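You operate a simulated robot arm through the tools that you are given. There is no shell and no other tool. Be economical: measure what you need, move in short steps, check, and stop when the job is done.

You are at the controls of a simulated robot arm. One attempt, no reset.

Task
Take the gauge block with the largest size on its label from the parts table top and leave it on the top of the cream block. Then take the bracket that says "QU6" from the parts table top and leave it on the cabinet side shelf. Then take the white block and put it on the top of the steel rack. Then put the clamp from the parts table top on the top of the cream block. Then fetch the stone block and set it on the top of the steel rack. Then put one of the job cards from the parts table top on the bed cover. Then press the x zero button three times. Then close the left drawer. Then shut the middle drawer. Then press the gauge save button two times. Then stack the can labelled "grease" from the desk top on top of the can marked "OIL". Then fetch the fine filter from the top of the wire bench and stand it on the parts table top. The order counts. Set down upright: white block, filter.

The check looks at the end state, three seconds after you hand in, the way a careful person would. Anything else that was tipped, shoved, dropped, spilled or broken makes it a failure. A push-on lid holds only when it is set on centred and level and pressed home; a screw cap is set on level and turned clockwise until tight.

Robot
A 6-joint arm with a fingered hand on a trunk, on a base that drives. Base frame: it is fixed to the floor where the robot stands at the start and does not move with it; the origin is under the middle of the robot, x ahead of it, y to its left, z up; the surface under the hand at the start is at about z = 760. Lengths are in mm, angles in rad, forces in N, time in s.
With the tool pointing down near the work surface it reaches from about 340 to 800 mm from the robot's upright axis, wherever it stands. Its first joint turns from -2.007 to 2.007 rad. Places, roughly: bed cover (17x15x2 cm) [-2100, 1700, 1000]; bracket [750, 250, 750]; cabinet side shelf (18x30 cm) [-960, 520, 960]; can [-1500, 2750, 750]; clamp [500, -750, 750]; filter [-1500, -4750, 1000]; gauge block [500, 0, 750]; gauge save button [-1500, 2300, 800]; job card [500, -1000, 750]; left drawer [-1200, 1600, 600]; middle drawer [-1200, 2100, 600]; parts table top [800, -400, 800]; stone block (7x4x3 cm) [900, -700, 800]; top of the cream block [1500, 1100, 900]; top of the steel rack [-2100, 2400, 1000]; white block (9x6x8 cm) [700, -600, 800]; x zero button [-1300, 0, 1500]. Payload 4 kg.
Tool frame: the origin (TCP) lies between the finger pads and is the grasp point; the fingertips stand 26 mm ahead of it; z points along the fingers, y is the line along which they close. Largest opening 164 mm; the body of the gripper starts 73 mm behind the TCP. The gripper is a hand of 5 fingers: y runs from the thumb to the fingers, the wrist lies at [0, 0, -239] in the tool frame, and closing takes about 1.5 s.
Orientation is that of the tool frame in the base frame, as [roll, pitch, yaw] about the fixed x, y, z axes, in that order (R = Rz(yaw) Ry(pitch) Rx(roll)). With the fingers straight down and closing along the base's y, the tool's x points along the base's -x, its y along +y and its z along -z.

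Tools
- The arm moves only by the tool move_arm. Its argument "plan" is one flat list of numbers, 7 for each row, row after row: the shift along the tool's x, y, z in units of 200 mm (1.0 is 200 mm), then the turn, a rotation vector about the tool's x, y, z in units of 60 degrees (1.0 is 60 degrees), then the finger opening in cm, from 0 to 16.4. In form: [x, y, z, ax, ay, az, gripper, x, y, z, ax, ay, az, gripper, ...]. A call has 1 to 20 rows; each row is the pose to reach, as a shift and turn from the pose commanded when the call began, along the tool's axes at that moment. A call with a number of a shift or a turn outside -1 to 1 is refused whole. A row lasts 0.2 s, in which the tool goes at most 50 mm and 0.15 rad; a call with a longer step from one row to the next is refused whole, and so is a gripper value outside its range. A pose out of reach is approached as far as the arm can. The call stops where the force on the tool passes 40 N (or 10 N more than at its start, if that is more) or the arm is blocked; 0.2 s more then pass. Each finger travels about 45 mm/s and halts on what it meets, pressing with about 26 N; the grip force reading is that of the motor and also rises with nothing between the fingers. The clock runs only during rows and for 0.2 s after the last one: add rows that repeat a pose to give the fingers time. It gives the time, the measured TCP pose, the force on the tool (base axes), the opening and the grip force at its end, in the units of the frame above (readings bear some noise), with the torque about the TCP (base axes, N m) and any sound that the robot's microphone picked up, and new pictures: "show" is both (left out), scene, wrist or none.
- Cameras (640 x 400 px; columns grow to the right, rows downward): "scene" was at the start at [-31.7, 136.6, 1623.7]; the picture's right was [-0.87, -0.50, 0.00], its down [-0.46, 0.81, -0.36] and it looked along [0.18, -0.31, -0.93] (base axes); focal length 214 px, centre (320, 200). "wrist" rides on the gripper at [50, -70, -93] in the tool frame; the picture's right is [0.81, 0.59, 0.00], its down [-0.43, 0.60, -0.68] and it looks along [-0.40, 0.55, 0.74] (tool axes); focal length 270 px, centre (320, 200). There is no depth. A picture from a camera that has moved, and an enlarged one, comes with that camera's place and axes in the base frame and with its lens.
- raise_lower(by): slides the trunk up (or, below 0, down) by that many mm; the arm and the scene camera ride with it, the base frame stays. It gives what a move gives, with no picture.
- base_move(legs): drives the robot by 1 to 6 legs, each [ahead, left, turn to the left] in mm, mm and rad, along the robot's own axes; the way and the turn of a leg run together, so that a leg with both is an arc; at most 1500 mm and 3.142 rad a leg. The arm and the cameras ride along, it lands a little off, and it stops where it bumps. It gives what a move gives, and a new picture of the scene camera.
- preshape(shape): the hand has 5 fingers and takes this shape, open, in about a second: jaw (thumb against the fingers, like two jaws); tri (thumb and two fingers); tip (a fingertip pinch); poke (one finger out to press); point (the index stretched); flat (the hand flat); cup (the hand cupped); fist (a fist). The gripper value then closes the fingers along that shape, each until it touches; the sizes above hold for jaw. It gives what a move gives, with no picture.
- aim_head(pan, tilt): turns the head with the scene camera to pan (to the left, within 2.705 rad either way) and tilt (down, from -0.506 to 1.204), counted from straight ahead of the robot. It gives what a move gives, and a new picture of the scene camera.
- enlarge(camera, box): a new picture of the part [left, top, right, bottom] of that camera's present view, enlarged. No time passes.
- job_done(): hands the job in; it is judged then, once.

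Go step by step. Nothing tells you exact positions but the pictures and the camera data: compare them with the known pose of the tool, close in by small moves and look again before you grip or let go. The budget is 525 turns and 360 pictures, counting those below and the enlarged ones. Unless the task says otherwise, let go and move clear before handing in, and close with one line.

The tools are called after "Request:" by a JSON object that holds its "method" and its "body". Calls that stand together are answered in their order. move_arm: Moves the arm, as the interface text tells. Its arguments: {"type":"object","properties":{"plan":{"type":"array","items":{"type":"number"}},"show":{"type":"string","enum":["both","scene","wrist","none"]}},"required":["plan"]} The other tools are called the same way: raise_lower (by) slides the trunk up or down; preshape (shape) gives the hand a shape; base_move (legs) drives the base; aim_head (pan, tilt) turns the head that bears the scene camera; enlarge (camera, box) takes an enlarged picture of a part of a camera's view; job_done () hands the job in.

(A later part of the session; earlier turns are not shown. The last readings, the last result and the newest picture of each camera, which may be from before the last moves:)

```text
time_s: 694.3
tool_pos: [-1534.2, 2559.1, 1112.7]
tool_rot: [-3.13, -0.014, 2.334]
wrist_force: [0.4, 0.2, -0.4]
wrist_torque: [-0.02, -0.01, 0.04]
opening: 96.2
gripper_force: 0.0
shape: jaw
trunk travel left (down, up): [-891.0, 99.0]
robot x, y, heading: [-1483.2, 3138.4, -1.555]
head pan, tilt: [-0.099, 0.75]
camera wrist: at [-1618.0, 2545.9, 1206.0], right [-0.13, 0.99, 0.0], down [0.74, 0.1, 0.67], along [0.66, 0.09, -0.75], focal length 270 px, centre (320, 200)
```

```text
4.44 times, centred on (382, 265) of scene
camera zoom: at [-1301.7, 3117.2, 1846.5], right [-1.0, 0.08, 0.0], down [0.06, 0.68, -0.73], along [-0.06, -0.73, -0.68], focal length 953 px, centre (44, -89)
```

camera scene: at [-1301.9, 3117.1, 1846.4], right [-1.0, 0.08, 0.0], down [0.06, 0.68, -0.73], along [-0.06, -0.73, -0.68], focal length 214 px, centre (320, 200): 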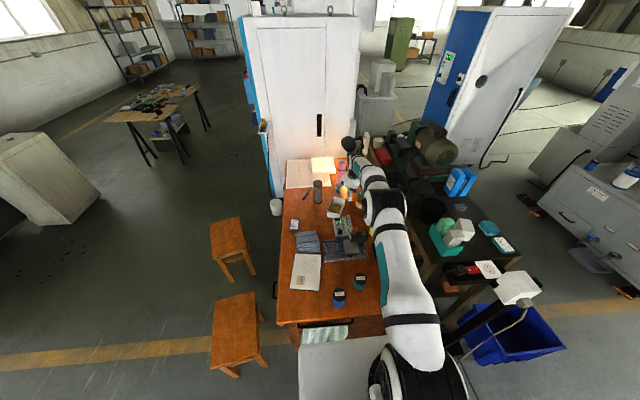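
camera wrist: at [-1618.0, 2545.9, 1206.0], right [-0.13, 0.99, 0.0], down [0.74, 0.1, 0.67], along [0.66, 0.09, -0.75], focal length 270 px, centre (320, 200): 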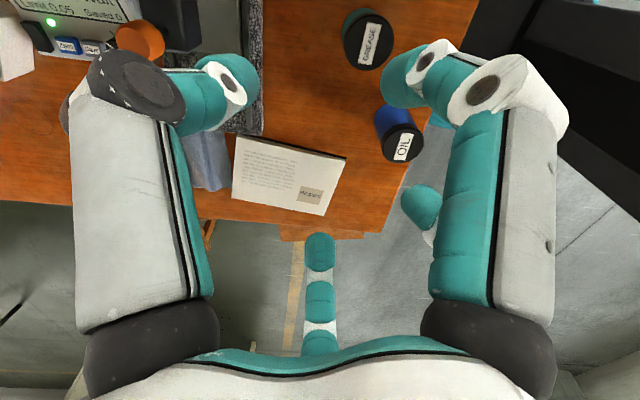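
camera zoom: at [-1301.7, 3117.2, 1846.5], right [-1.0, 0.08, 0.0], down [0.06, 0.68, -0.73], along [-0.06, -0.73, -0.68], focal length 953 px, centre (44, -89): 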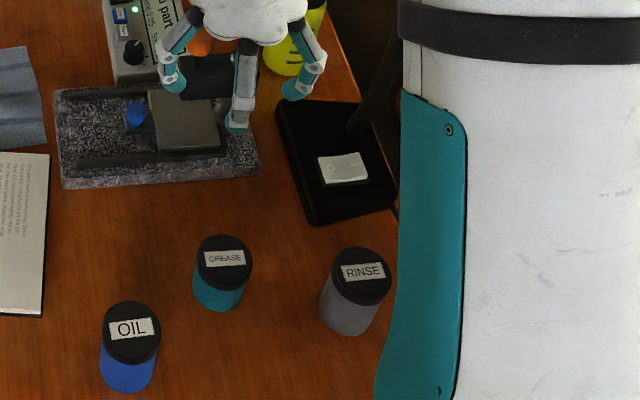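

GREASE ≈[-1550,2614] (top z≈828), OIL ≈[-1430,2696] (top z≈848). I go above GREASE.

Request:
{"method": "move_arm", "body": {"plan": [0.1, 0.05, 0.1, 0, 0, 0, 11, 0.2, 0.1, 0.25, 0, 0, 0, 11, 0.254, 0.132, 0.45, 0, 0, 0, 11, 0.254, 0.132, 0.68, 0, 0, 0, 11, 0.254, 0.132, 0.9, 0, 0, 0, 11], "show": "wrist"}}

Request:
{"method": "enlarge", "body": {"camera": "scene", "box": [320, 230, 416, 290]}}

```text
time_s: 695.5
tool_pos: [-1553.1, 2613.0, 930.4]
tool_rot: [-3.13, -0.01, 2.333]
wrist_force: [0.2, -0.3, -0.2]
wrist_torque: [-0.02, 0.04, 0.01]
opening: 105.6
gripper_force: 0.1
shape: jaw
trunk travel left (down, up): [-891.0, 99.0]
robot x, y, heading: [-1481.4, 3139.7, -1.554]
head pan, tilt: [-0.099, 0.75]
camera wrist: at [-1636.7, 2601.1, 1024.1], right [-0.13, 0.99, 0.0], down [0.74, 0.1, 0.66], along [0.66, 0.09, -0.75], focal length 270 px, centre (320, 200)
```

wrist: 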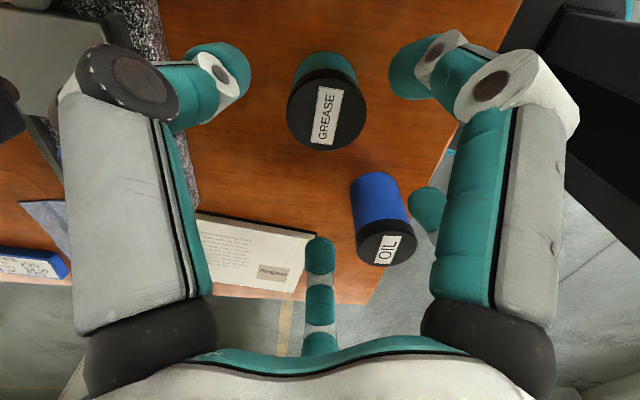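

```text
6.67 times, centred on (368, 260) of scene
camera zoom: at [-1302.0, 3116.5, 1846.6], right [-1.0, 0.08, 0.0], down [0.06, 0.68, -0.73], along [-0.06, -0.73, -0.68], focal length 1430 px, centre (0, -200)
```

zoom: 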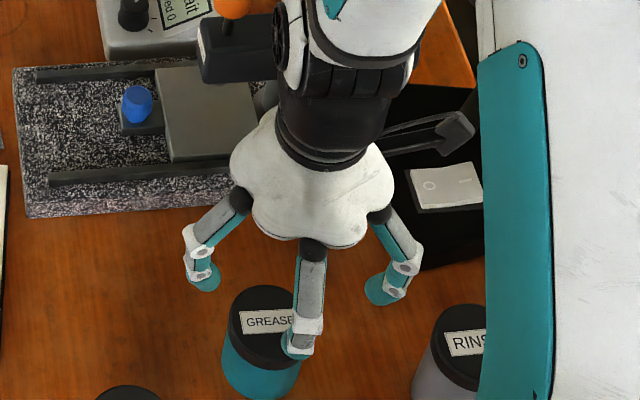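

Centred within 4 mm. Descend to z≈813 and close round the body.

Request:
{"method": "move_arm", "body": {"plan": [0.014, 0.014, 0.15, 0, 0, 0, 10.5, 0.014, 0.014, 0.35, 0, 0, 0, 10.5, 0.014, 0.014, 0.5, 0, 0, 0, 10.5, 0.014, 0.014, 0.587, 0, 0, 0, 10.5], "show": "wrist"}}

Request:
{"method": "enlarge", "body": {"camera": "scene", "box": [320, 230, 416, 290]}}

```text
time_s: 696.5
tool_pos: [-1554.4, 2619.1, 815.9]
tool_rot: [-3.128, -0.011, 2.335]
wrist_force: [0.3, -0.7, 0.0]
wrist_torque: [0.0, 0.04, -0.03]
opening: 101.7
gripper_force: 0.0
shape: jaw
trunk travel left (down, up): [-891.0, 99.0]
robot x, y, heading: [-1477.0, 3135.2, -1.559]
head pan, tilt: [-0.099, 0.75]
camera wrist: at [-1638.5, 2605.3, 908.4], right [-0.13, 0.99, 0.0], down [0.74, 0.1, 0.66], along [0.66, 0.09, -0.75], focal length 270 px, centre (320, 200)
```

wrist: 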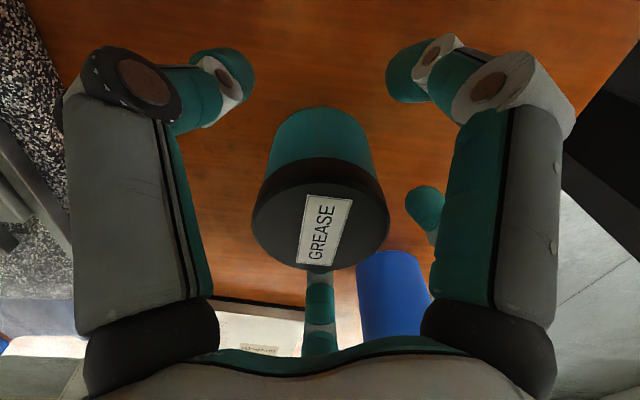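

```text
6.67 times, centred on (368, 260) of scene
camera zoom: at [-1301.8, 3117.4, 1846.5], right [-1.0, 0.08, 0.0], down [0.06, 0.68, -0.73], along [-0.06, -0.73, -0.68], focal length 1430 px, centre (0, -200)
```

zoom: 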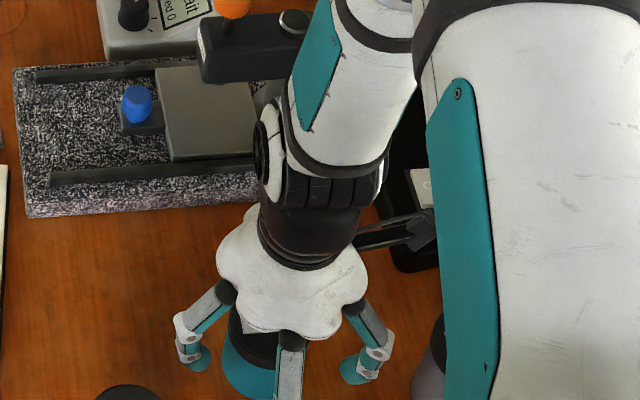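

Aligned. Closing.

Request:
{"method": "move_arm", "body": {"plan": [0, 0, 0, 0, 0, 0, 9, 0, 0, 0, 0, 0, 0, 7.5, 0, 0, 0, 0, 0, 0, 6, 0, 0, 0, 0, 0, 0, 4.5, 0, 0, 0, 0, 0, 0, 3, 0, 0, 0, 0, 0, 0, 3, 0, 0, 0, 0, 0, 0, 3, 0, 0, 0, 0, 0, 0, 3], "show": "wrist"}}

```text
time_s: 698.3
tool_pos: [-1554.6, 2618.3, 814.6]
tool_rot: [-3.129, -0.013, 2.335]
wrist_force: [0.5, 0.8, -0.6]
wrist_torque: [0.01, -0.01, 0.0]
opening: 52.6
gripper_force: 26.0
shape: jaw
trunk travel left (down, up): [-891.0, 99.0]
robot x, y, heading: [-1482.2, 3138.0, -1.551]
head pan, tilt: [-0.099, 0.75]
camera wrist: at [-1638.4, 2605.7, 908.4], right [-0.13, 0.99, 0.0], down [0.74, 0.1, 0.67], along [0.66, 0.09, -0.75], focal length 270 px, centre (320, 200)
```

wrist: 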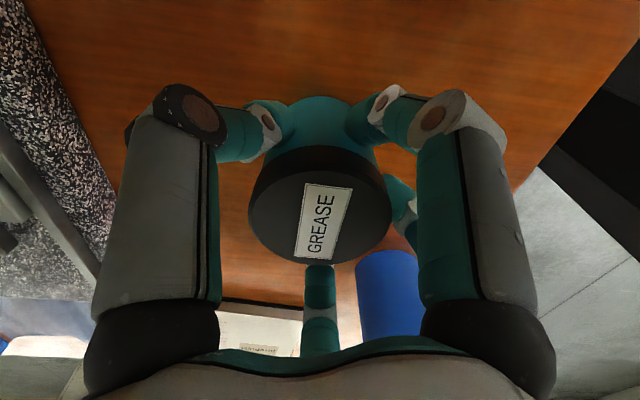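

Gripped by the body. Lift 150 mm.

Request:
{"method": "move_arm", "body": {"plan": [0, 0, -0.1, 0, 0, 0, 3, 0, 0, -0.25, 0, 0, 0, 3, 0, 0, -0.45, 0, 0, 0, 3, 0, 0, -0.65, 0, 0, 0, 3, 0, 0, -0.8, 0, 0, 0, 3], "show": "wrist"}}

Request:
{"method": "enlarge", "body": {"camera": "scene", "box": [310, 230, 438, 310]}}

```text
time_s: 699.5
tool_pos: [-1551.6, 2618.5, 974.7]
tool_rot: [-3.13, -0.011, 2.331]
wrist_force: [0.6, -0.2, -2.1]
wrist_torque: [-0.03, -0.01, -0.01]
opening: 52.3
gripper_force: 26.3
shape: jaw
trunk travel left (down, up): [-891.0, 99.0]
robot x, y, heading: [-1479.0, 3138.5, -1.557]
head pan, tilt: [-0.099, 0.75]
camera wrist: at [-1634.6, 2606.3, 1069.2], right [-0.13, 0.99, 0.0], down [0.74, 0.1, 0.67], along [0.66, 0.09, -0.75], focal length 270 px, centre (320, 200)
```

wrist: 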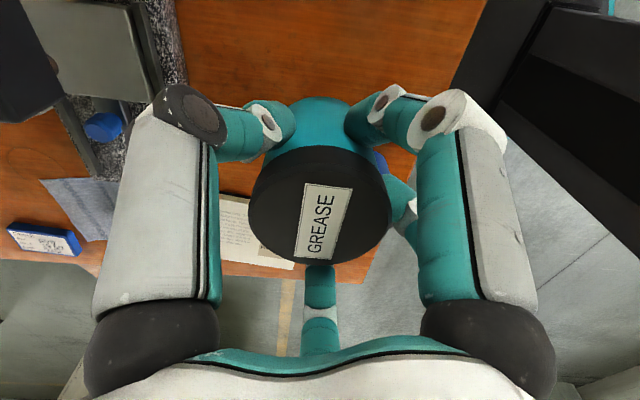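

```text
5.00 times, centred on (374, 270) of scene
camera zoom: at [-1301.7, 3118.5, 1846.4], right [-1.0, 0.08, 0.0], down [0.06, 0.68, -0.73], along [-0.06, -0.73, -0.68], focal length 1072 px, centre (50, -150)
```

zoom: 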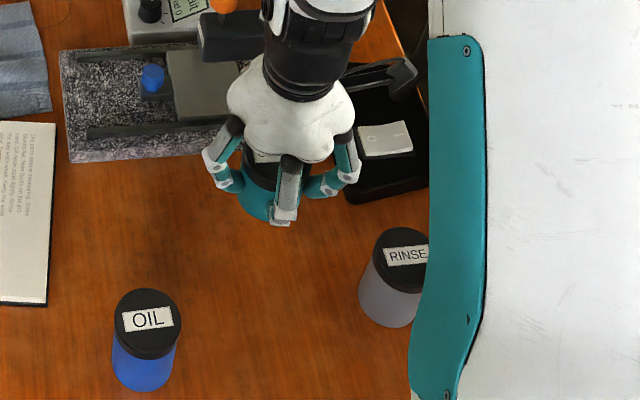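

Held well. OIL centre ≈[-1433,2698]. Move above it and lower to z≈925.

Request:
{"method": "move_arm", "body": {"plan": [-0.03, 0.18, 0, 0, 0, 0, 3, -0.06, 0.36, 0, 0, 0, 0, 3, -0.09, 0.54, 0, 0, 0, 0, 3, -0.12, 0.704, 0, 0, 0, 0, 3, -0.12, 0.704, 0.12, 0, 0, 0, 3, -0.12, 0.704, 0.23, 0, 0, 0, 3], "show": "wrist"}}

Request:
{"method": "enlarge", "body": {"camera": "scene", "box": [310, 230, 438, 310]}}

```text
time_s: 700.9
tool_pos: [-1433.3, 2696.2, 927.0]
tool_rot: [-3.129, -0.013, 2.332]
wrist_force: [-0.8, 0.2, -1.8]
wrist_torque: [0.02, 0.01, -0.01]
opening: 52.5
gripper_force: 26.1
shape: jaw
trunk travel left (down, up): [-891.0, 99.0]
robot x, y, heading: [-1479.4, 3137.5, -1.554]
head pan, tilt: [-0.099, 0.75]
camera wrist: at [-1516.1, 2684.8, 1021.4], right [-0.13, 0.99, 0.0], down [0.74, 0.1, 0.66], along [0.66, 0.09, -0.75], focal length 270 px, centre (320, 200)
```

wrist: 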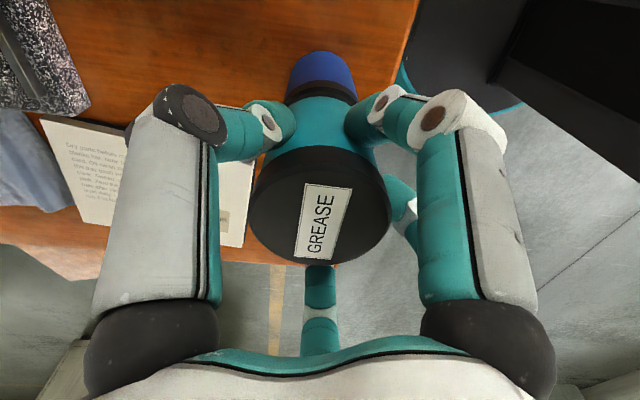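

```text
5.00 times, centred on (374, 270) of scene
camera zoom: at [-1301.2, 3117.4, 1846.5], right [-1.0, 0.08, 0.0], down [0.06, 0.68, -0.73], along [-0.06, -0.73, -0.68], focal length 1072 px, centre (50, -150)
```

zoom: 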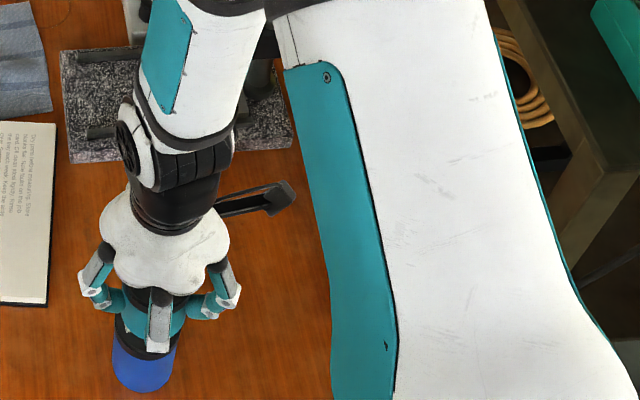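

Request:
{"method": "enlarge", "body": {"camera": "wrist", "box": [256, 30, 384, 110]}}

```text
5.00 times, centred on (320, 70) of wrist
camera zoom: at [-1516.1, 2684.8, 1021.4], right [-0.13, 0.99, 0.0], down [0.74, 0.1, 0.66], along [0.66, 0.09, -0.75], focal length 1351 px, centre (320, 850)
```

zoom: 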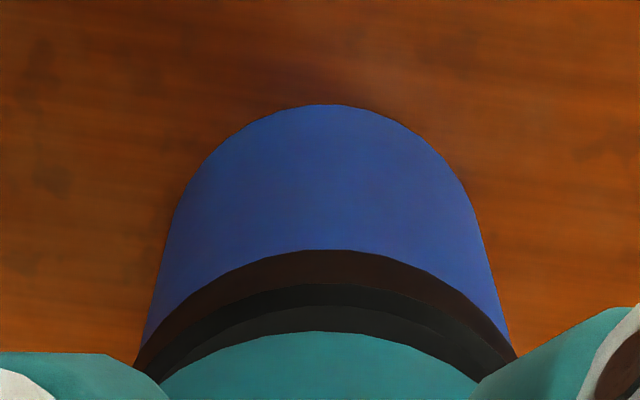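

OIL's centre is ~6 mm further +x. I correct and lower slowly to contact.

Request:
{"method": "move_arm", "body": {"plan": [-0.021, 0.022, 0, 0, 0, 0, 3, -0.021, 0.022, 0.04, 0, 0, 0, 3, -0.021, 0.022, 0.07, 0, 0, 0, 3, -0.021, 0.022, 0.09, 0, 0, 0, 3, -0.021, 0.022, 0.105, 0, 0, 0, 3, -0.021, 0.022, 0.115, 0, 0, 0, 3], "show": "none"}}

Request:
{"method": "enlarge", "body": {"camera": "wrist", "box": [256, 30, 384, 110]}}

```text
time_s: 702.4
tool_pos: [-1428.1, 2696.5, 908.5]
tool_rot: [-3.126, -0.007, 2.331]
wrist_force: [-0.9, 5.0, 31.4]
wrist_torque: [0.15, 0.03, -0.03]
opening: 53.3
gripper_force: 25.7
shape: jaw
trunk travel left (down, up): [-891.0, 99.0]
robot x, y, heading: [-1481.5, 3137.7, -1.552]
head pan, tilt: [-0.099, 0.75]
stopped in row 6: the force on the tool passed its limit at 41 N (the readings are from after the stop); the commanded pose is now the measured one
```

```text
5.00 times, centred on (320, 70) of wrist
camera zoom: at [-1511.9, 2685.0, 1001.5], right [-0.13, 0.99, 0.0], down [0.74, 0.1, 0.66], along [0.66, 0.09, -0.75], focal length 1351 px, centre (320, 850)
```

zoom: 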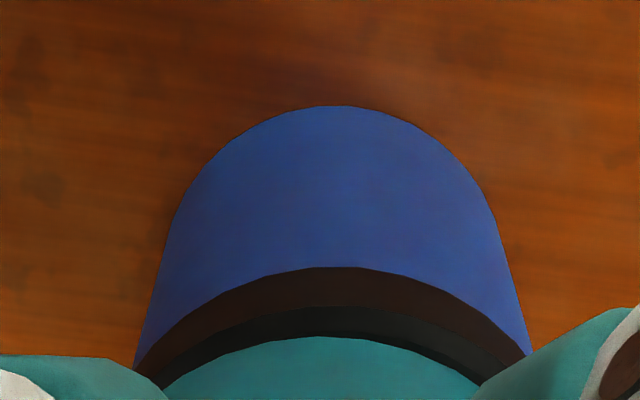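

Concentric. Ease 1.5 mm and open.

Request:
{"method": "move_arm", "body": {"plan": [0, 0, -0.01, 0, 0, 0, 5, 0, 0, -0.01, 0, 0, 0, 5.8, 0, 0, -0.01, 0, 0, 0, 6.6, 0, 0, -0.01, 0, 0, 0, 7.6, 0, 0, -0.01, 0, 0, 0, 8.6, 0, 0, -0.01, 0, 0, 0, 9.6, 0, 0, -0.01, 0, 0, 0, 9.6], "show": "wrist"}}

```text
time_s: 704.0
tool_pos: [-1428.4, 2695.4, 907.7]
tool_rot: [-3.127, -0.008, 2.333]
wrist_force: [-0.6, 0.2, -0.1]
wrist_torque: [0.01, -0.01, 0.0]
opening: 91.8
gripper_force: 0.0
shape: jaw
trunk travel left (down, up): [-891.0, 99.0]
robot x, y, heading: [-1480.0, 3138.9, -1.555]
head pan, tilt: [-0.099, 0.75]
camera wrist: at [-1511.5, 2684.1, 1001.4], right [-0.13, 0.99, 0.0], down [0.74, 0.1, 0.66], along [0.66, 0.09, -0.75], focal length 270 px, centre (320, 200)
```

wrist: 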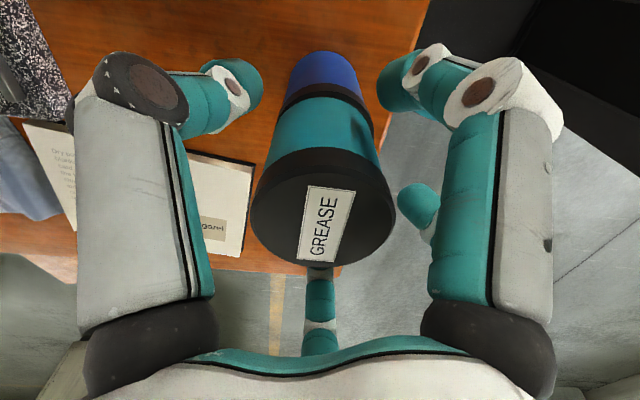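

Stacked and free. Open a little more and rise straight up.

Request:
{"method": "move_arm", "body": {"plan": [0, 0, -0.01, 0, 0, 0, 11, 0, 0, -0.06, 0, 0, 0, 11, 0, 0, -0.2, 0, 0, 0, 11, 0, 0, -0.4, 0, 0, 0, 11, 0, 0, -0.6, 0, 0, 0, 11, 0, 0, -0.8, 0, 0, 0, 11, 0, 0, -0.98, 0, 0, 0, 11], "show": "wrist"}}

Request:
{"method": "enlarge", "body": {"camera": "scene", "box": [270, 170, 430, 310]}}

```text
time_s: 705.6
tool_pos: [-1425.4, 2695.6, 1103.2]
tool_rot: [-3.126, -0.01, 2.334]
wrist_force: [0.5, -1.1, 0.2]
wrist_torque: [-0.01, -0.02, 0.0]
opening: 105.4
gripper_force: 0.0
shape: jaw
trunk travel left (down, up): [-891.0, 99.0]
robot x, y, heading: [-1476.9, 3137.6, -1.552]
head pan, tilt: [-0.099, 0.75]
camera wrist: at [-1507.6, 2683.9, 1197.2], right [-0.13, 0.99, 0.0], down [0.74, 0.1, 0.66], along [0.66, 0.09, -0.75], focal length 270 px, centre (320, 200)
```

wrist: 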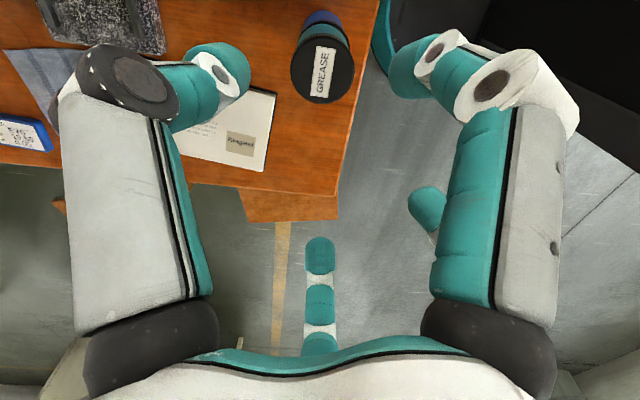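

```text
2.86 times, centred on (350, 240) of scene
camera zoom: at [-1301.9, 3119.1, 1846.4], right [-1.0, 0.08, 0.0], down [0.06, 0.68, -0.73], along [-0.06, -0.73, -0.68], focal length 613 px, centre (234, 86)
```

zoom: 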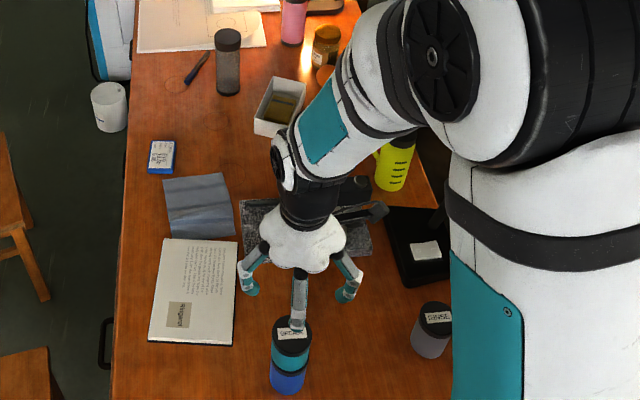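

GREASE stands on OIL. Last: the fine filter. I back off, slide to x≈0 and look down the hall.

Request:
{"method": "base_move", "body": {"legs": [[-350, 0, 0], [0, 1430, 0], [0, 0, -0.015]]}}

Request:
{"method": "aim_head", "body": {"pan": 0.0, "tilt": 0.3}}

```text
time_s: 715.1
tool_pos: [49.9, 3080.9, 1102.6]
tool_rot: [-3.128, -0.008, 2.333]
wrist_force: [1.0, -0.3, 0.0]
wrist_torque: [-0.02, -0.01, 0.02]
opening: 105.7
gripper_force: 0.2
shape: jaw
trunk travel left (down, up): [-891.0, 99.0]
robot x, y, heading: [-8.9, 3525.8, -1.553]
head pan, tilt: [-0.099, 0.75]
camera scene: at [171.2, 3505.0, 1846.5], right [-1.0, 0.08, 0.0], down [0.06, 0.68, -0.73], along [-0.06, -0.73, -0.68], focal length 214 px, centre (320, 200)
```

scene: 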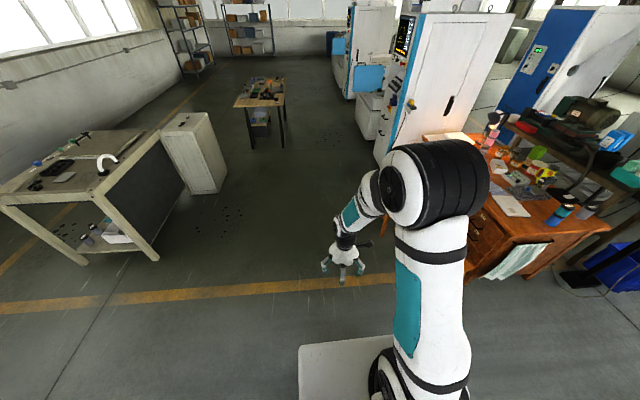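

```text
time_s: 716.0
tool_pos: [49.2, 3082.0, 1103.5]
tool_rot: [-3.126, -0.01, 2.336]
wrist_force: [0.9, -0.2, 0.6]
wrist_torque: [-0.02, -0.02, -0.02]
opening: 105.8
gripper_force: 0.1
shape: jaw
trunk travel left (down, up): [-891.0, 99.0]
robot x, y, heading: [-7.4, 3527.2, -1.553]
head pan, tilt: [0.0, 0.3]
camera scene: at [179.8, 3494.3, 1886.7], right [-1.0, -0.02, 0.0], down [-0.01, 0.3, -0.95], along [0.02, -0.95, -0.3], focal length 214 px, centre (320, 200)
```

scene: 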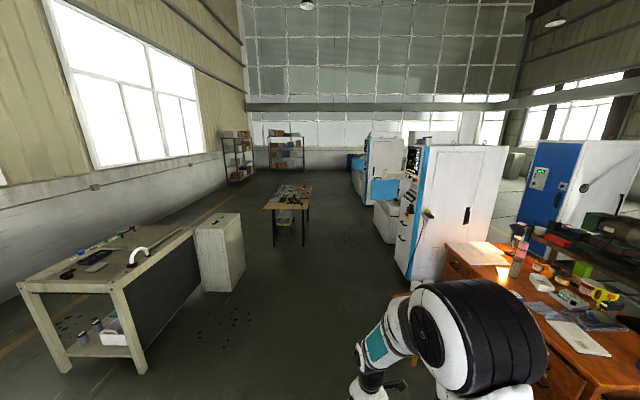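

Request:
{"method": "base_move", "body": {"legs": [[0, 200, -0.018], [1400, 0, 0], [1300, 0, 0], [300, -300, 0]]}}

Request:
{"method": "enlarge", "body": {"camera": "scene", "box": [160, 100, 480, 300]}}

```text
time_s: 732.6
tool_pos: [-119.1, 65.3, 1101.4]
tool_rot: [-3.127, -0.007, 2.291]
wrist_force: [0.8, -0.3, -1.3]
wrist_torque: [0.01, -0.01, -0.02]
opening: 105.5
gripper_force: 0.1
shape: jaw
trunk travel left (down, up): [-891.0, 99.0]
robot x, y, heading: [-156.7, 513.9, -1.6]
head pan, tilt: [0.0, 0.3]
camera scene: at [26.5, 472.2, 1886.9], right [-1.0, 0.03, 0.0], down [0.01, 0.3, -0.96], along [-0.02, -0.95, -0.3], focal length 214 px, centre (320, 200)
```

scene: 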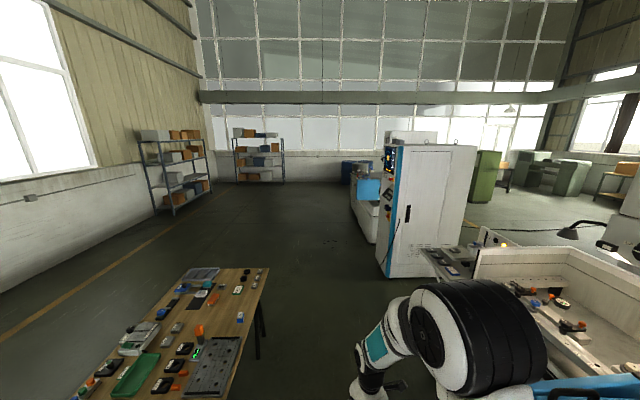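

```text
2.00 times, centred on (320, 200) of scene
camera zoom: at [26.5, 472.2, 1886.9], right [-1.0, 0.03, 0.0], down [0.01, 0.3, -0.96], along [-0.02, -0.95, -0.3], focal length 429 px, centre (320, 200)
```

zoom: 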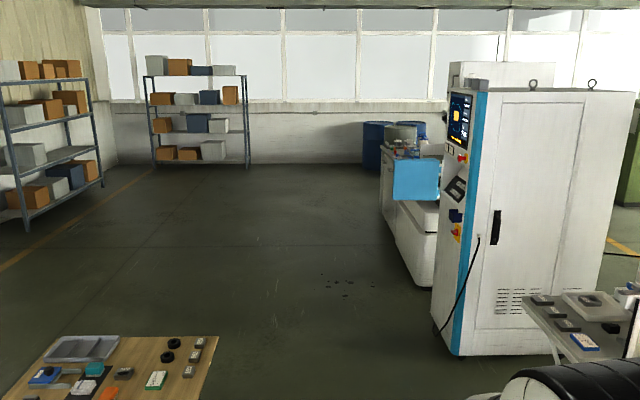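

Request:
{"method": "base_move", "body": {"legs": [[0, 50, 0.03], [1500, 0, 0], [1400, 0, 0], [1000, 100, 0]]}}

Request:
{"method": "aim_head", "body": {"pan": -0.7, "tilt": 0.35}}

```text
time_s: 752.0
tool_pos: [103.6, -3832.5, 1102.0]
tool_rot: [-3.127, -0.008, 2.342]
wrist_force: [-0.4, -0.4, 0.3]
wrist_torque: [-0.01, 0.01, -0.02]
opening: 105.5
gripper_force: 0.0
shape: jaw
trunk travel left (down, up): [-891.0, 99.0]
robot x, y, heading: [42.5, -3392.0, -1.554]
head pan, tilt: [0.0, 0.3]
camera scene: at [230.4, -3420.1, 1886.8], right [-1.0, -0.02, 0.0], down [-0.01, 0.3, -0.96], along [0.02, -0.95, -0.3], focal length 214 px, centre (320, 200)
```

scene: 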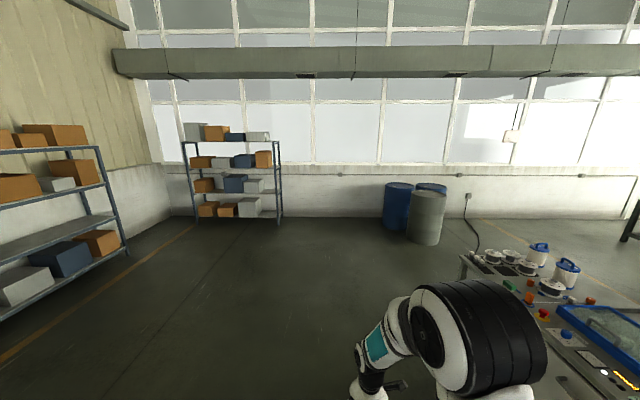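

```text
time_s: 753.0
tool_pos: [104.3, -3832.6, 1102.0]
tool_rot: [-3.127, -0.009, 2.344]
wrist_force: [-0.6, 0.5, -0.3]
wrist_torque: [0.03, 0.0, -0.05]
opening: 105.4
gripper_force: 0.0
shape: jaw
trunk travel left (down, up): [-891.0, 99.0]
robot x, y, heading: [43.9, -3391.8, -1.545]
head pan, tilt: [-0.7, 0.351]
camera scene: at [169.9, -3398.9, 1882.1], right [-0.78, 0.62, 0.0], down [0.21, 0.27, -0.94], along [-0.59, -0.73, -0.34], focal length 214 px, centre (320, 200)
```

scene: 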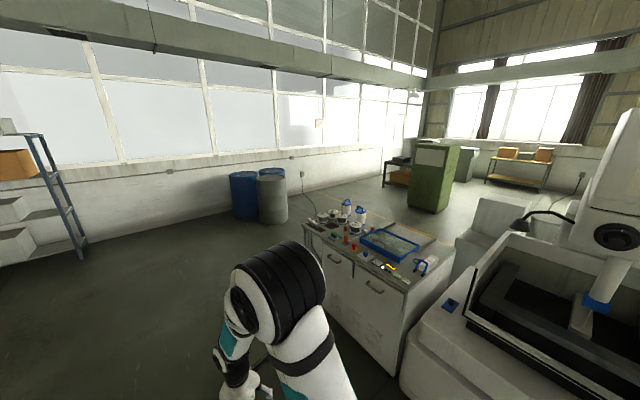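

The wire bench is ahead-right with filter canisters. Zoom.

Request:
{"method": "enlarge", "body": {"camera": "scene", "box": [290, 185, 450, 285]}}

```text
4.00 times, centred on (370, 235) of scene
camera zoom: at [169.9, -3398.9, 1882.1], right [-0.78, 0.62, 0.0], down [0.21, 0.27, -0.94], along [-0.59, -0.73, -0.34], focal length 858 px, centre (120, 60)
```

zoom: 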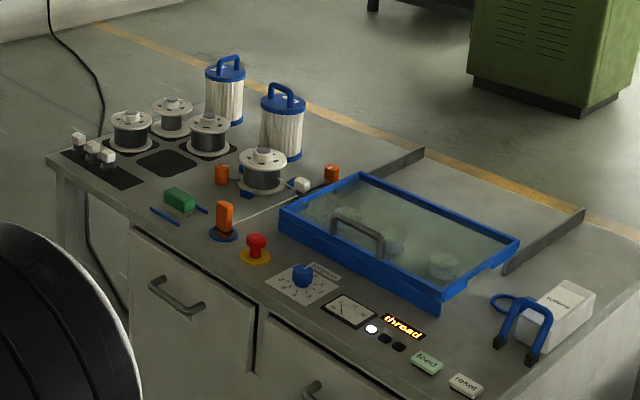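

Two filter canisters stand at ≈[-1393,-4680] and ≈[-1450,-4920]. I go closer to read their labels.

Request:
{"method": "base_move", "body": {"legs": [[0, 0, -1.59], [200, 0, 0], [0, 1300, 0]]}}

Request:
{"method": "aim_head", "body": {"pan": 0.0, "tilt": 0.6}}

```text
time_s: 764.7
tool_pos: [-611.2, -4738.2, 1102.8]
tool_rot: [-3.128, -0.01, 0.733]
wrist_force: [-0.2, 0.8, -0.7]
wrist_torque: [-0.02, -0.01, 0.01]
opening: 105.6
gripper_force: 0.0
shape: jaw
trunk travel left (down, up): [-891.0, 99.0]
robot x, y, heading: [-171.2, -4697.4, 3.127]
head pan, tilt: [-0.7, 0.351]
camera scene: at [-179.7, -4822.2, 1882.1], right [0.66, 0.76, 0.0], down [0.26, -0.22, -0.94], along [-0.71, 0.62, -0.34], focal length 214 px, centre (320, 200)
```

scene: 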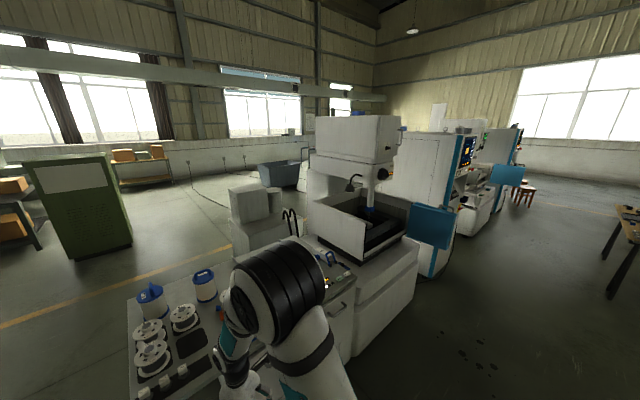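

```text
time_s: 765.8
tool_pos: [-611.8, -4739.1, 1102.9]
tool_rot: [-3.128, -0.008, 0.732]
wrist_force: [0.0, 0.6, -0.1]
wrist_torque: [-0.01, 0.0, 0.0]
opening: 105.3
gripper_force: 0.1
shape: jaw
trunk travel left (down, up): [-891.0, 99.0]
robot x, y, heading: [-163.1, -4690.5, 3.126]
head pan, tilt: [0.0, 0.6]
camera scene: at [-197.8, -4881.4, 1859.4], right [0.02, 1.0, 0.0], down [0.56, -0.01, -0.83], along [-0.83, 0.01, -0.56], focal length 214 px, centre (320, 200)
```

scene: 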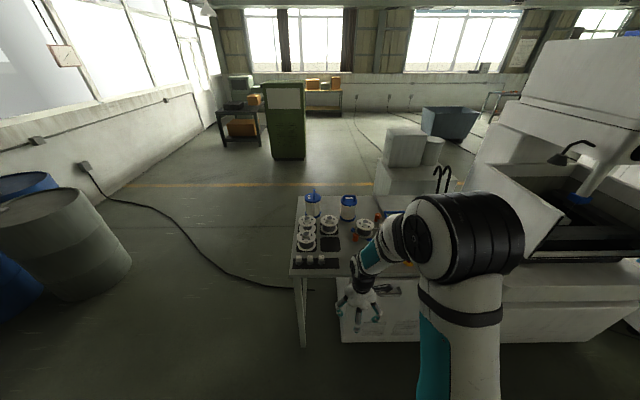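

Request:
{"method": "enlarge", "body": {"camera": "scene", "box": [280, 175, 376, 275]}}

Request:
{"method": "enlarge", "body": {"camera": "scene", "box": [295, 180, 375, 230]}}

```text
4.00 times, centred on (328, 225) of scene
camera zoom: at [-197.8, -4881.4, 1859.4], right [0.02, 1.0, 0.0], down [0.56, -0.01, -0.83], along [-0.83, 0.01, -0.56], focal length 858 px, centre (288, 100)
```

zoom: 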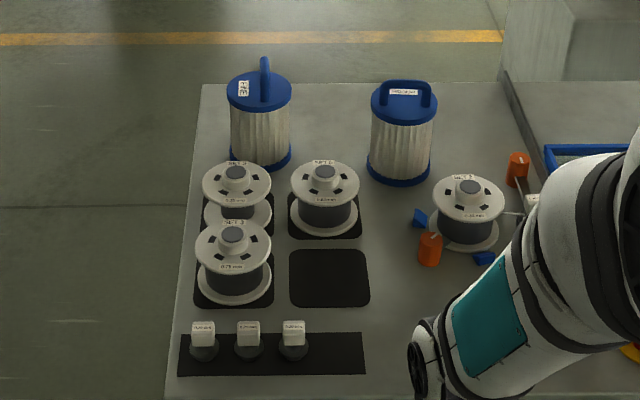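

```text
8.00 times, centred on (335, 205) of scene
camera zoom: at [-197.8, -4881.4, 1859.4], right [0.02, 1.0, 0.0], down [0.56, -0.01, -0.83], along [-0.83, 0.01, -0.56], focal length 1716 px, centre (200, 160)
```

zoom: 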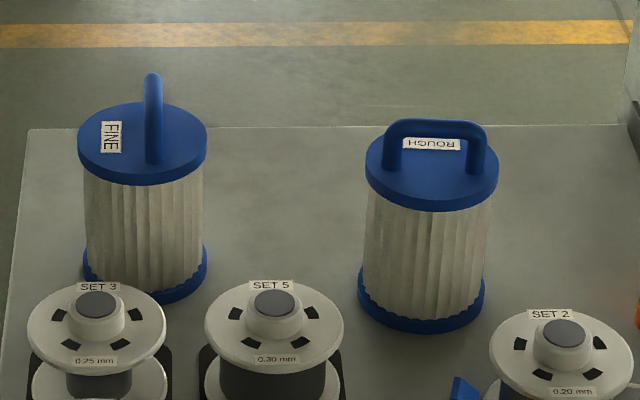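

FINE is the left canister: centre ≈[-1433,-4916], cap top z≈1048, handle top ≈1112, bench z≈905. I drive up to the bench.

Request:
{"method": "base_move", "body": {"legs": [[0, 215, 0.015], [380, 0, 0]]}}

Request:
{"method": "move_arm", "body": {"plan": [0, 0, -0.1, 0, 0, 0.14, 13, 0, 0, -0.2, 0, 0, 0.28, 15, 0, 0, -0.3, 0, 0, 0.42, 16.4, 0, 0, -0.4, 0, 0, 0.56, 16.4, 0, 0, -0.5, 0, 0, 0.7, 16.4], "show": "none"}}

Request:
{"method": "aim_head", "body": {"pan": 0.0, "tilt": 0.8}}

```text
time_s: 769.4
tool_pos: [-984.7, -4967.3, 1102.3]
tool_rot: [-3.127, -0.01, 0.757]
wrist_force: [0.0, 0.0, 0.4]
wrist_torque: [0.01, 0.0, -0.05]
opening: 105.8
gripper_force: 0.0
shape: jaw
trunk travel left (down, up): [-891.0, 99.0]
robot x, y, heading: [-542.3, -4915.1, -3.131]
head pan, tilt: [0.0, 0.6]
camera scene: at [-568.0, -5100.4, 1859.3], right [-0.01, 1.0, 0.0], down [0.57, 0.01, -0.82], along [-0.82, -0.01, -0.57], focal length 214 px, centre (320, 200)
```

scene: 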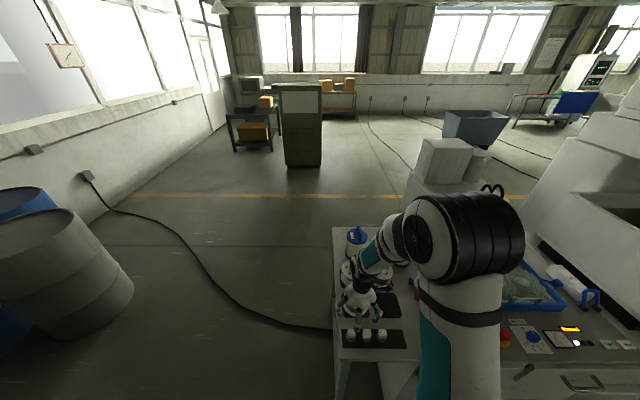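

```text
time_s: 770.6
tool_pos: [-982.3, -4968.7, 1202.5]
tool_rot: [-3.127, 0.003, 0.02]
wrist_force: [0.1, -0.4, 0.5]
wrist_torque: [0.02, 0.01, -0.02]
opening: 157.9
gripper_force: 0.1
shape: jaw
trunk travel left (down, up): [-891.0, 99.0]
robot x, y, heading: [-541.5, -4914.9, -3.127]
head pan, tilt: [0.0, 0.6]
```

```text
time_s: 771.3
tool_pos: [-984.2, -4969.3, 1201.9]
tool_rot: [-3.125, 0.005, 0.023]
wrist_force: [0.3, 0.9, -0.5]
wrist_torque: [0.0, -0.01, -0.01]
opening: 157.7
gripper_force: 0.1
shape: jaw
trunk travel left (down, up): [-891.0, 99.0]
robot x, y, heading: [-542.1, -4915.1, -3.133]
head pan, tilt: [0.0, 0.799]
camera scene: at [-559.1, -5100.3, 1842.5], right [-0.01, 1.0, 0.0], down [0.72, 0.01, -0.7], along [-0.7, -0.01, -0.72], focal length 214 px, centre (320, 200)
```

scene: 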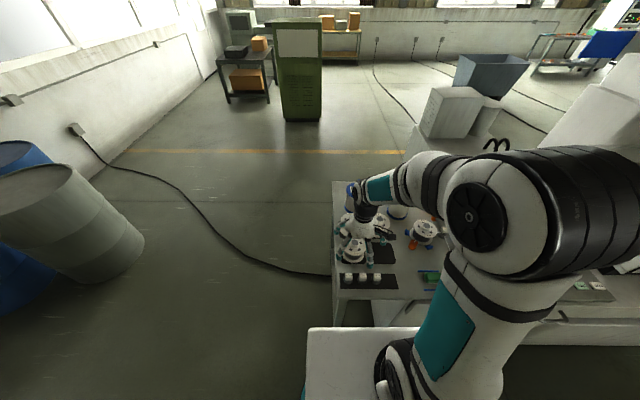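

Extend forward at z≈1200 toward the filter.

Request:
{"method": "move_arm", "body": {"plan": [-0.22, -0.04, 0, 0, 0, 0, 16.4, -0.44, -0.08, 0, 0, 0, 0, 16.4, -0.66, -0.12, 0, 0, 0, 0, 16.4, -0.88, -0.17, 0, 0, 0, 0, 16.4, -1, -0.22, 0, 0, 0, 0, 16.4], "show": "none"}}

Request:
{"method": "move_arm", "body": {"plan": [-0.22, 0, 0, 0, 0, 0, 16.4, -0.44, 0, 0, 0, 0, 0, 16.4, -0.58, 0, 0, 0, 0, 0, 16.4], "show": "both"}}

```text
time_s: 772.5
tool_pos: [-1186.3, -4927.5, 1202.6]
tool_rot: [-3.127, 0.004, 0.025]
wrist_force: [-0.3, 0.6, -0.2]
wrist_torque: [-0.01, -0.03, 0.01]
opening: 158.2
gripper_force: 0.0
shape: jaw
trunk travel left (down, up): [-891.0, 99.0]
robot x, y, heading: [-540.4, -4917.2, -3.128]
head pan, tilt: [0.0, 0.799]
```

```text
time_s: 773.3
tool_pos: [-1302.4, -4931.9, 1205.8]
tool_rot: [-3.126, 0.002, 0.024]
wrist_force: [0.3, 0.4, -0.2]
wrist_torque: [0.0, -0.02, 0.02]
opening: 157.9
gripper_force: 0.0
shape: jaw
trunk travel left (down, up): [-891.0, 99.0]
robot x, y, heading: [-538.3, -4912.3, -3.132]
head pan, tilt: [0.0, 0.799]
camera scene: at [-560.8, -5100.3, 1842.5], right [-0.01, 1.0, 0.0], down [0.72, 0.01, -0.7], along [-0.7, -0.01, -0.72], focal length 214 px, centre (320, 200)
camera wrist: at [-1252.9, -4864.1, 1298.3], right [0.82, -0.57, -0.01], down [-0.42, -0.62, 0.67], along [-0.39, -0.55, -0.74], focal length 270 px, centre (320, 200)
```

scene: 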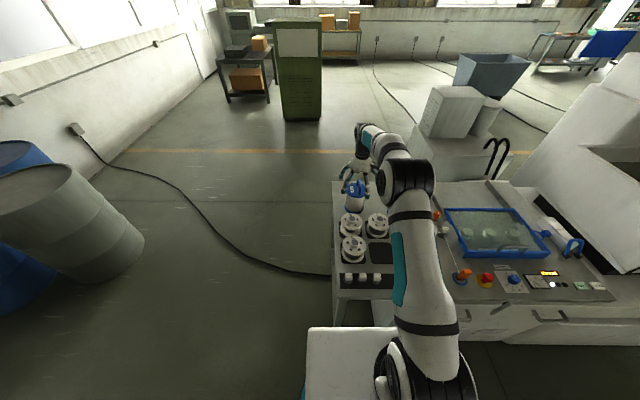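
wrist: 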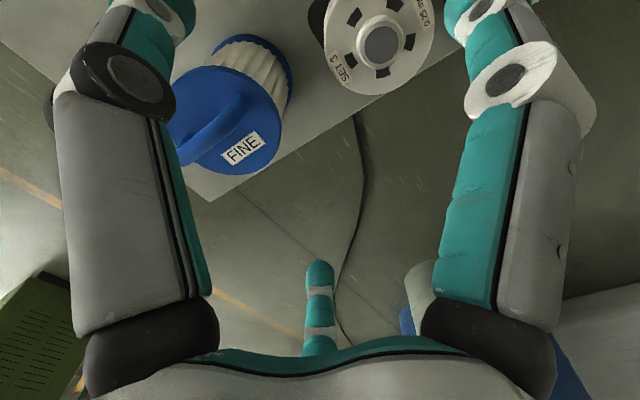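

Request:
{"method": "enlarge", "body": {"camera": "scene", "box": [325, 165, 405, 215]}}

Request:
{"method": "enlarge", "body": {"camera": "wrist", "box": [140, 20, 332, 215]}}

```text
8.00 times, centred on (365, 190) of scene
camera zoom: at [-560.8, -5100.3, 1842.5], right [-0.01, 1.0, 0.0], down [0.72, 0.01, -0.7], along [-0.7, -0.01, -0.72], focal length 1716 px, centre (-40, 280)
```

zoom: 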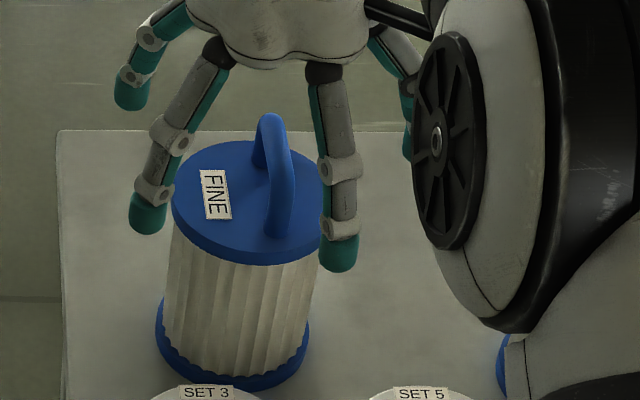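

```text
2.05 times, centred on (236, 118) of wrist
camera zoom: at [-1252.9, -4864.1, 1298.3], right [0.82, -0.57, -0.01], down [-0.42, -0.62, 0.67], along [-0.39, -0.55, -0.74], focal length 554 px, centre (492, 369)
```

zoom: 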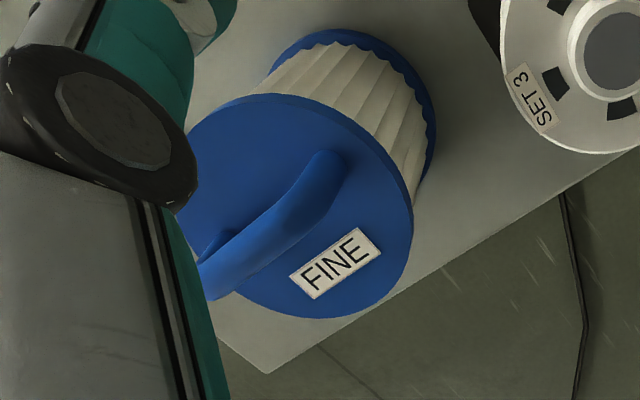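

Cap centre ≈[-1410,-4914]; handle loop lies along x with top z≈1120. I'll grip the handle. Tilt 14° forward and move above it.

Request:
{"method": "move_arm", "body": {"plan": [-0.1, -0.03, 0, 0, -0.117, 0, 14, -0.3, -0.06, 0, 0, -0.233, 0, 12.5, -0.45, -0.09, 0, 0, -0.233, 0, 12, -0.525, -0.09, 0, 0, -0.233, 0, 12], "show": "wrist"}}

Request:
{"method": "enlarge", "body": {"camera": "scene", "box": [325, 150, 405, 215]}}

```text
time_s: 774.3
tool_pos: [-1407.0, -4916.2, 1205.0]
tool_rot: [-3.124, 0.246, 0.028]
wrist_force: [0.2, 0.0, -0.2]
wrist_torque: [0.01, -0.01, -0.01]
opening: 116.5
gripper_force: 0.0
shape: jaw
trunk travel left (down, up): [-891.0, 99.0]
robot x, y, heading: [-543.3, -4909.1, -3.134]
head pan, tilt: [0.0, 0.799]
camera wrist: at [-1336.8, -4846.6, 1283.6], right [0.8, -0.57, -0.21], down [-0.24, -0.61, 0.75], along [-0.55, -0.55, -0.63], focal length 270 px, centre (320, 200)
```

wrist: 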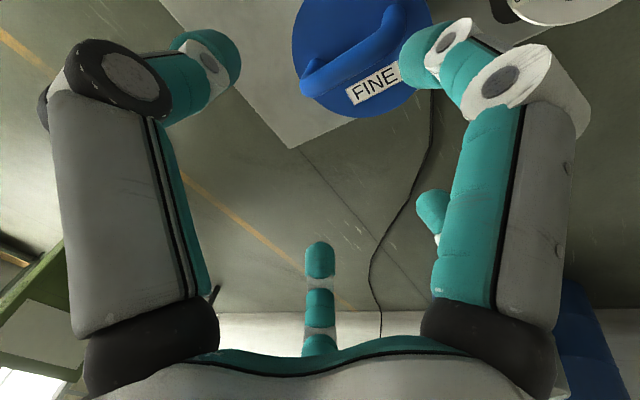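

```text
6.15 times, centred on (365, 182) of scene
camera zoom: at [-559.9, -5100.5, 1842.5], right [-0.01, 1.0, 0.0], down [0.72, 0.01, -0.7], along [-0.7, -0.01, -0.72], focal length 1320 px, centre (43, 308)
```

zoom: 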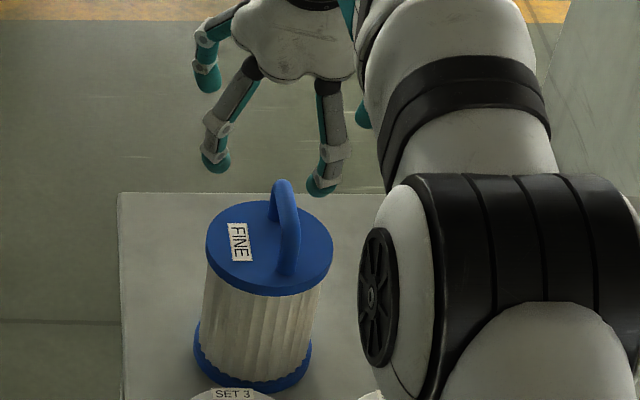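

Wrist view puts the cap at ≈[-1401,-4911]. I correct and lower 45 mm to look again.

Request:
{"method": "move_arm", "body": {"plan": [0.05, -0.02, 0.1, 0, 0, 0, 12, 0.09, -0.04, 0.21, 0, 0, 0, 12, 0.09, -0.04, 0.21, 0, 0, 0, 12], "show": "wrist"}}

Request:
{"method": "enlarge", "body": {"camera": "scene", "box": [325, 150, 405, 215]}}

```text
time_s: 775.1
tool_pos: [-1399.6, -4907.8, 1162.2]
tool_rot: [-3.124, 0.248, 0.029]
wrist_force: [1.5, 0.5, 0.0]
wrist_torque: [0.0, -0.02, 0.02]
opening: 116.0
gripper_force: 0.0
shape: jaw
trunk travel left (down, up): [-891.0, 99.0]
robot x, y, heading: [-543.4, -4914.9, -3.136]
head pan, tilt: [0.0, 0.799]
camera wrist: at [-1329.4, -4839.1, 1239.5], right [0.8, -0.57, -0.21], down [-0.24, -0.61, 0.75], along [-0.55, -0.55, -0.62], focal length 270 px, centre (320, 200)
```

wrist: 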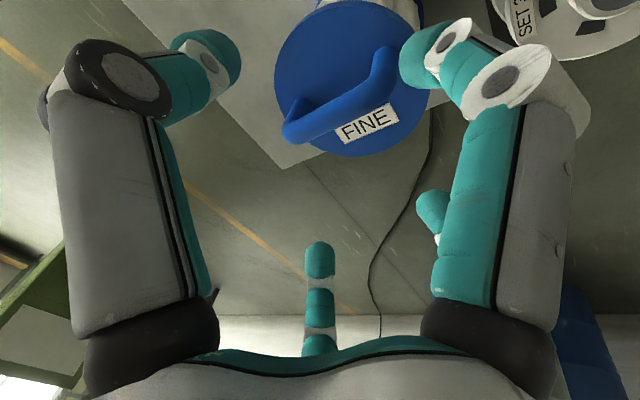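

```text
6.15 times, centred on (365, 182) of scene
camera zoom: at [-559.0, -5100.4, 1842.5], right [-0.01, 1.0, 0.0], down [0.72, 0.01, -0.7], along [-0.7, -0.01, -0.72], focal length 1320 px, centre (43, 308)
```

zoom: 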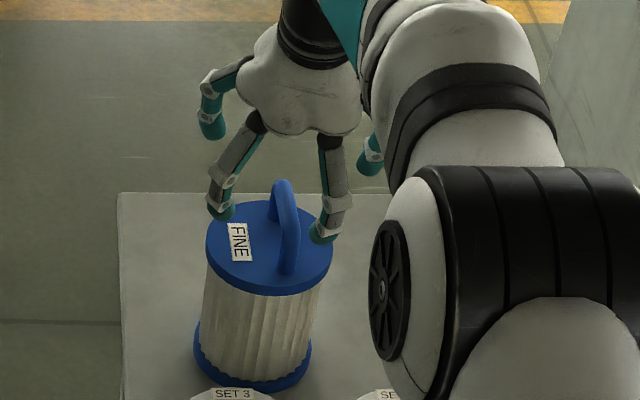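

The cap centre is within 4 mm of my axis; handle top ≈1100. Lower to z≈1104.

Request:
{"method": "move_arm", "body": {"plan": [0.04, 0, 0.1, 0, 0, 0, 12, 0.07, -0.005, 0.19, 0, 0, 0, 12, 0.095, -0.005, 0.275, 0, 0, 0, 12, 0.095, -0.005, 0.275, 0, 0, 0, 12], "show": "wrist"}}

Request:
{"method": "enlarge", "body": {"camera": "scene", "box": [325, 150, 405, 215]}}

```text
time_s: 776.1
tool_pos: [-1394.7, -4906.9, 1102.2]
tool_rot: [-3.125, 0.249, 0.029]
wrist_force: [0.0, 0.6, -0.9]
wrist_torque: [0.0, 0.02, 0.02]
opening: 116.0
gripper_force: 0.1
shape: jaw
trunk travel left (down, up): [-891.0, 99.0]
robot x, y, heading: [-543.3, -4912.0, -3.129]
head pan, tilt: [0.0, 0.799]
camera wrist: at [-1324.5, -4838.1, 1181.2], right [0.8, -0.57, -0.21], down [-0.24, -0.61, 0.75], along [-0.55, -0.55, -0.62], focal length 270 px, centre (320, 200)
```

wrist: 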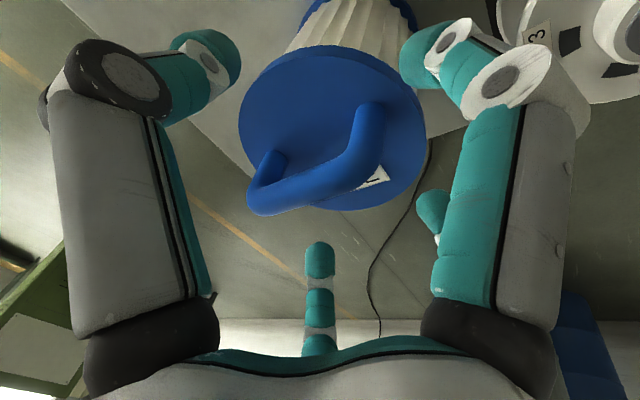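

```text
6.15 times, centred on (365, 182) of scene
camera zoom: at [-558.9, -5100.3, 1842.5], right [-0.01, 1.0, 0.0], down [0.72, 0.01, -0.7], along [-0.7, -0.01, -0.72], focal length 1320 px, centre (43, 308)
```

zoom: 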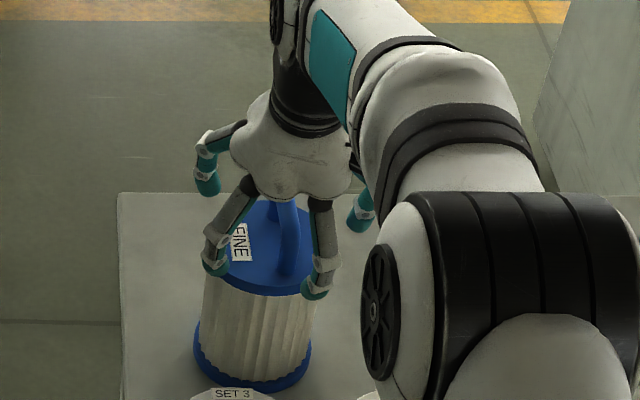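

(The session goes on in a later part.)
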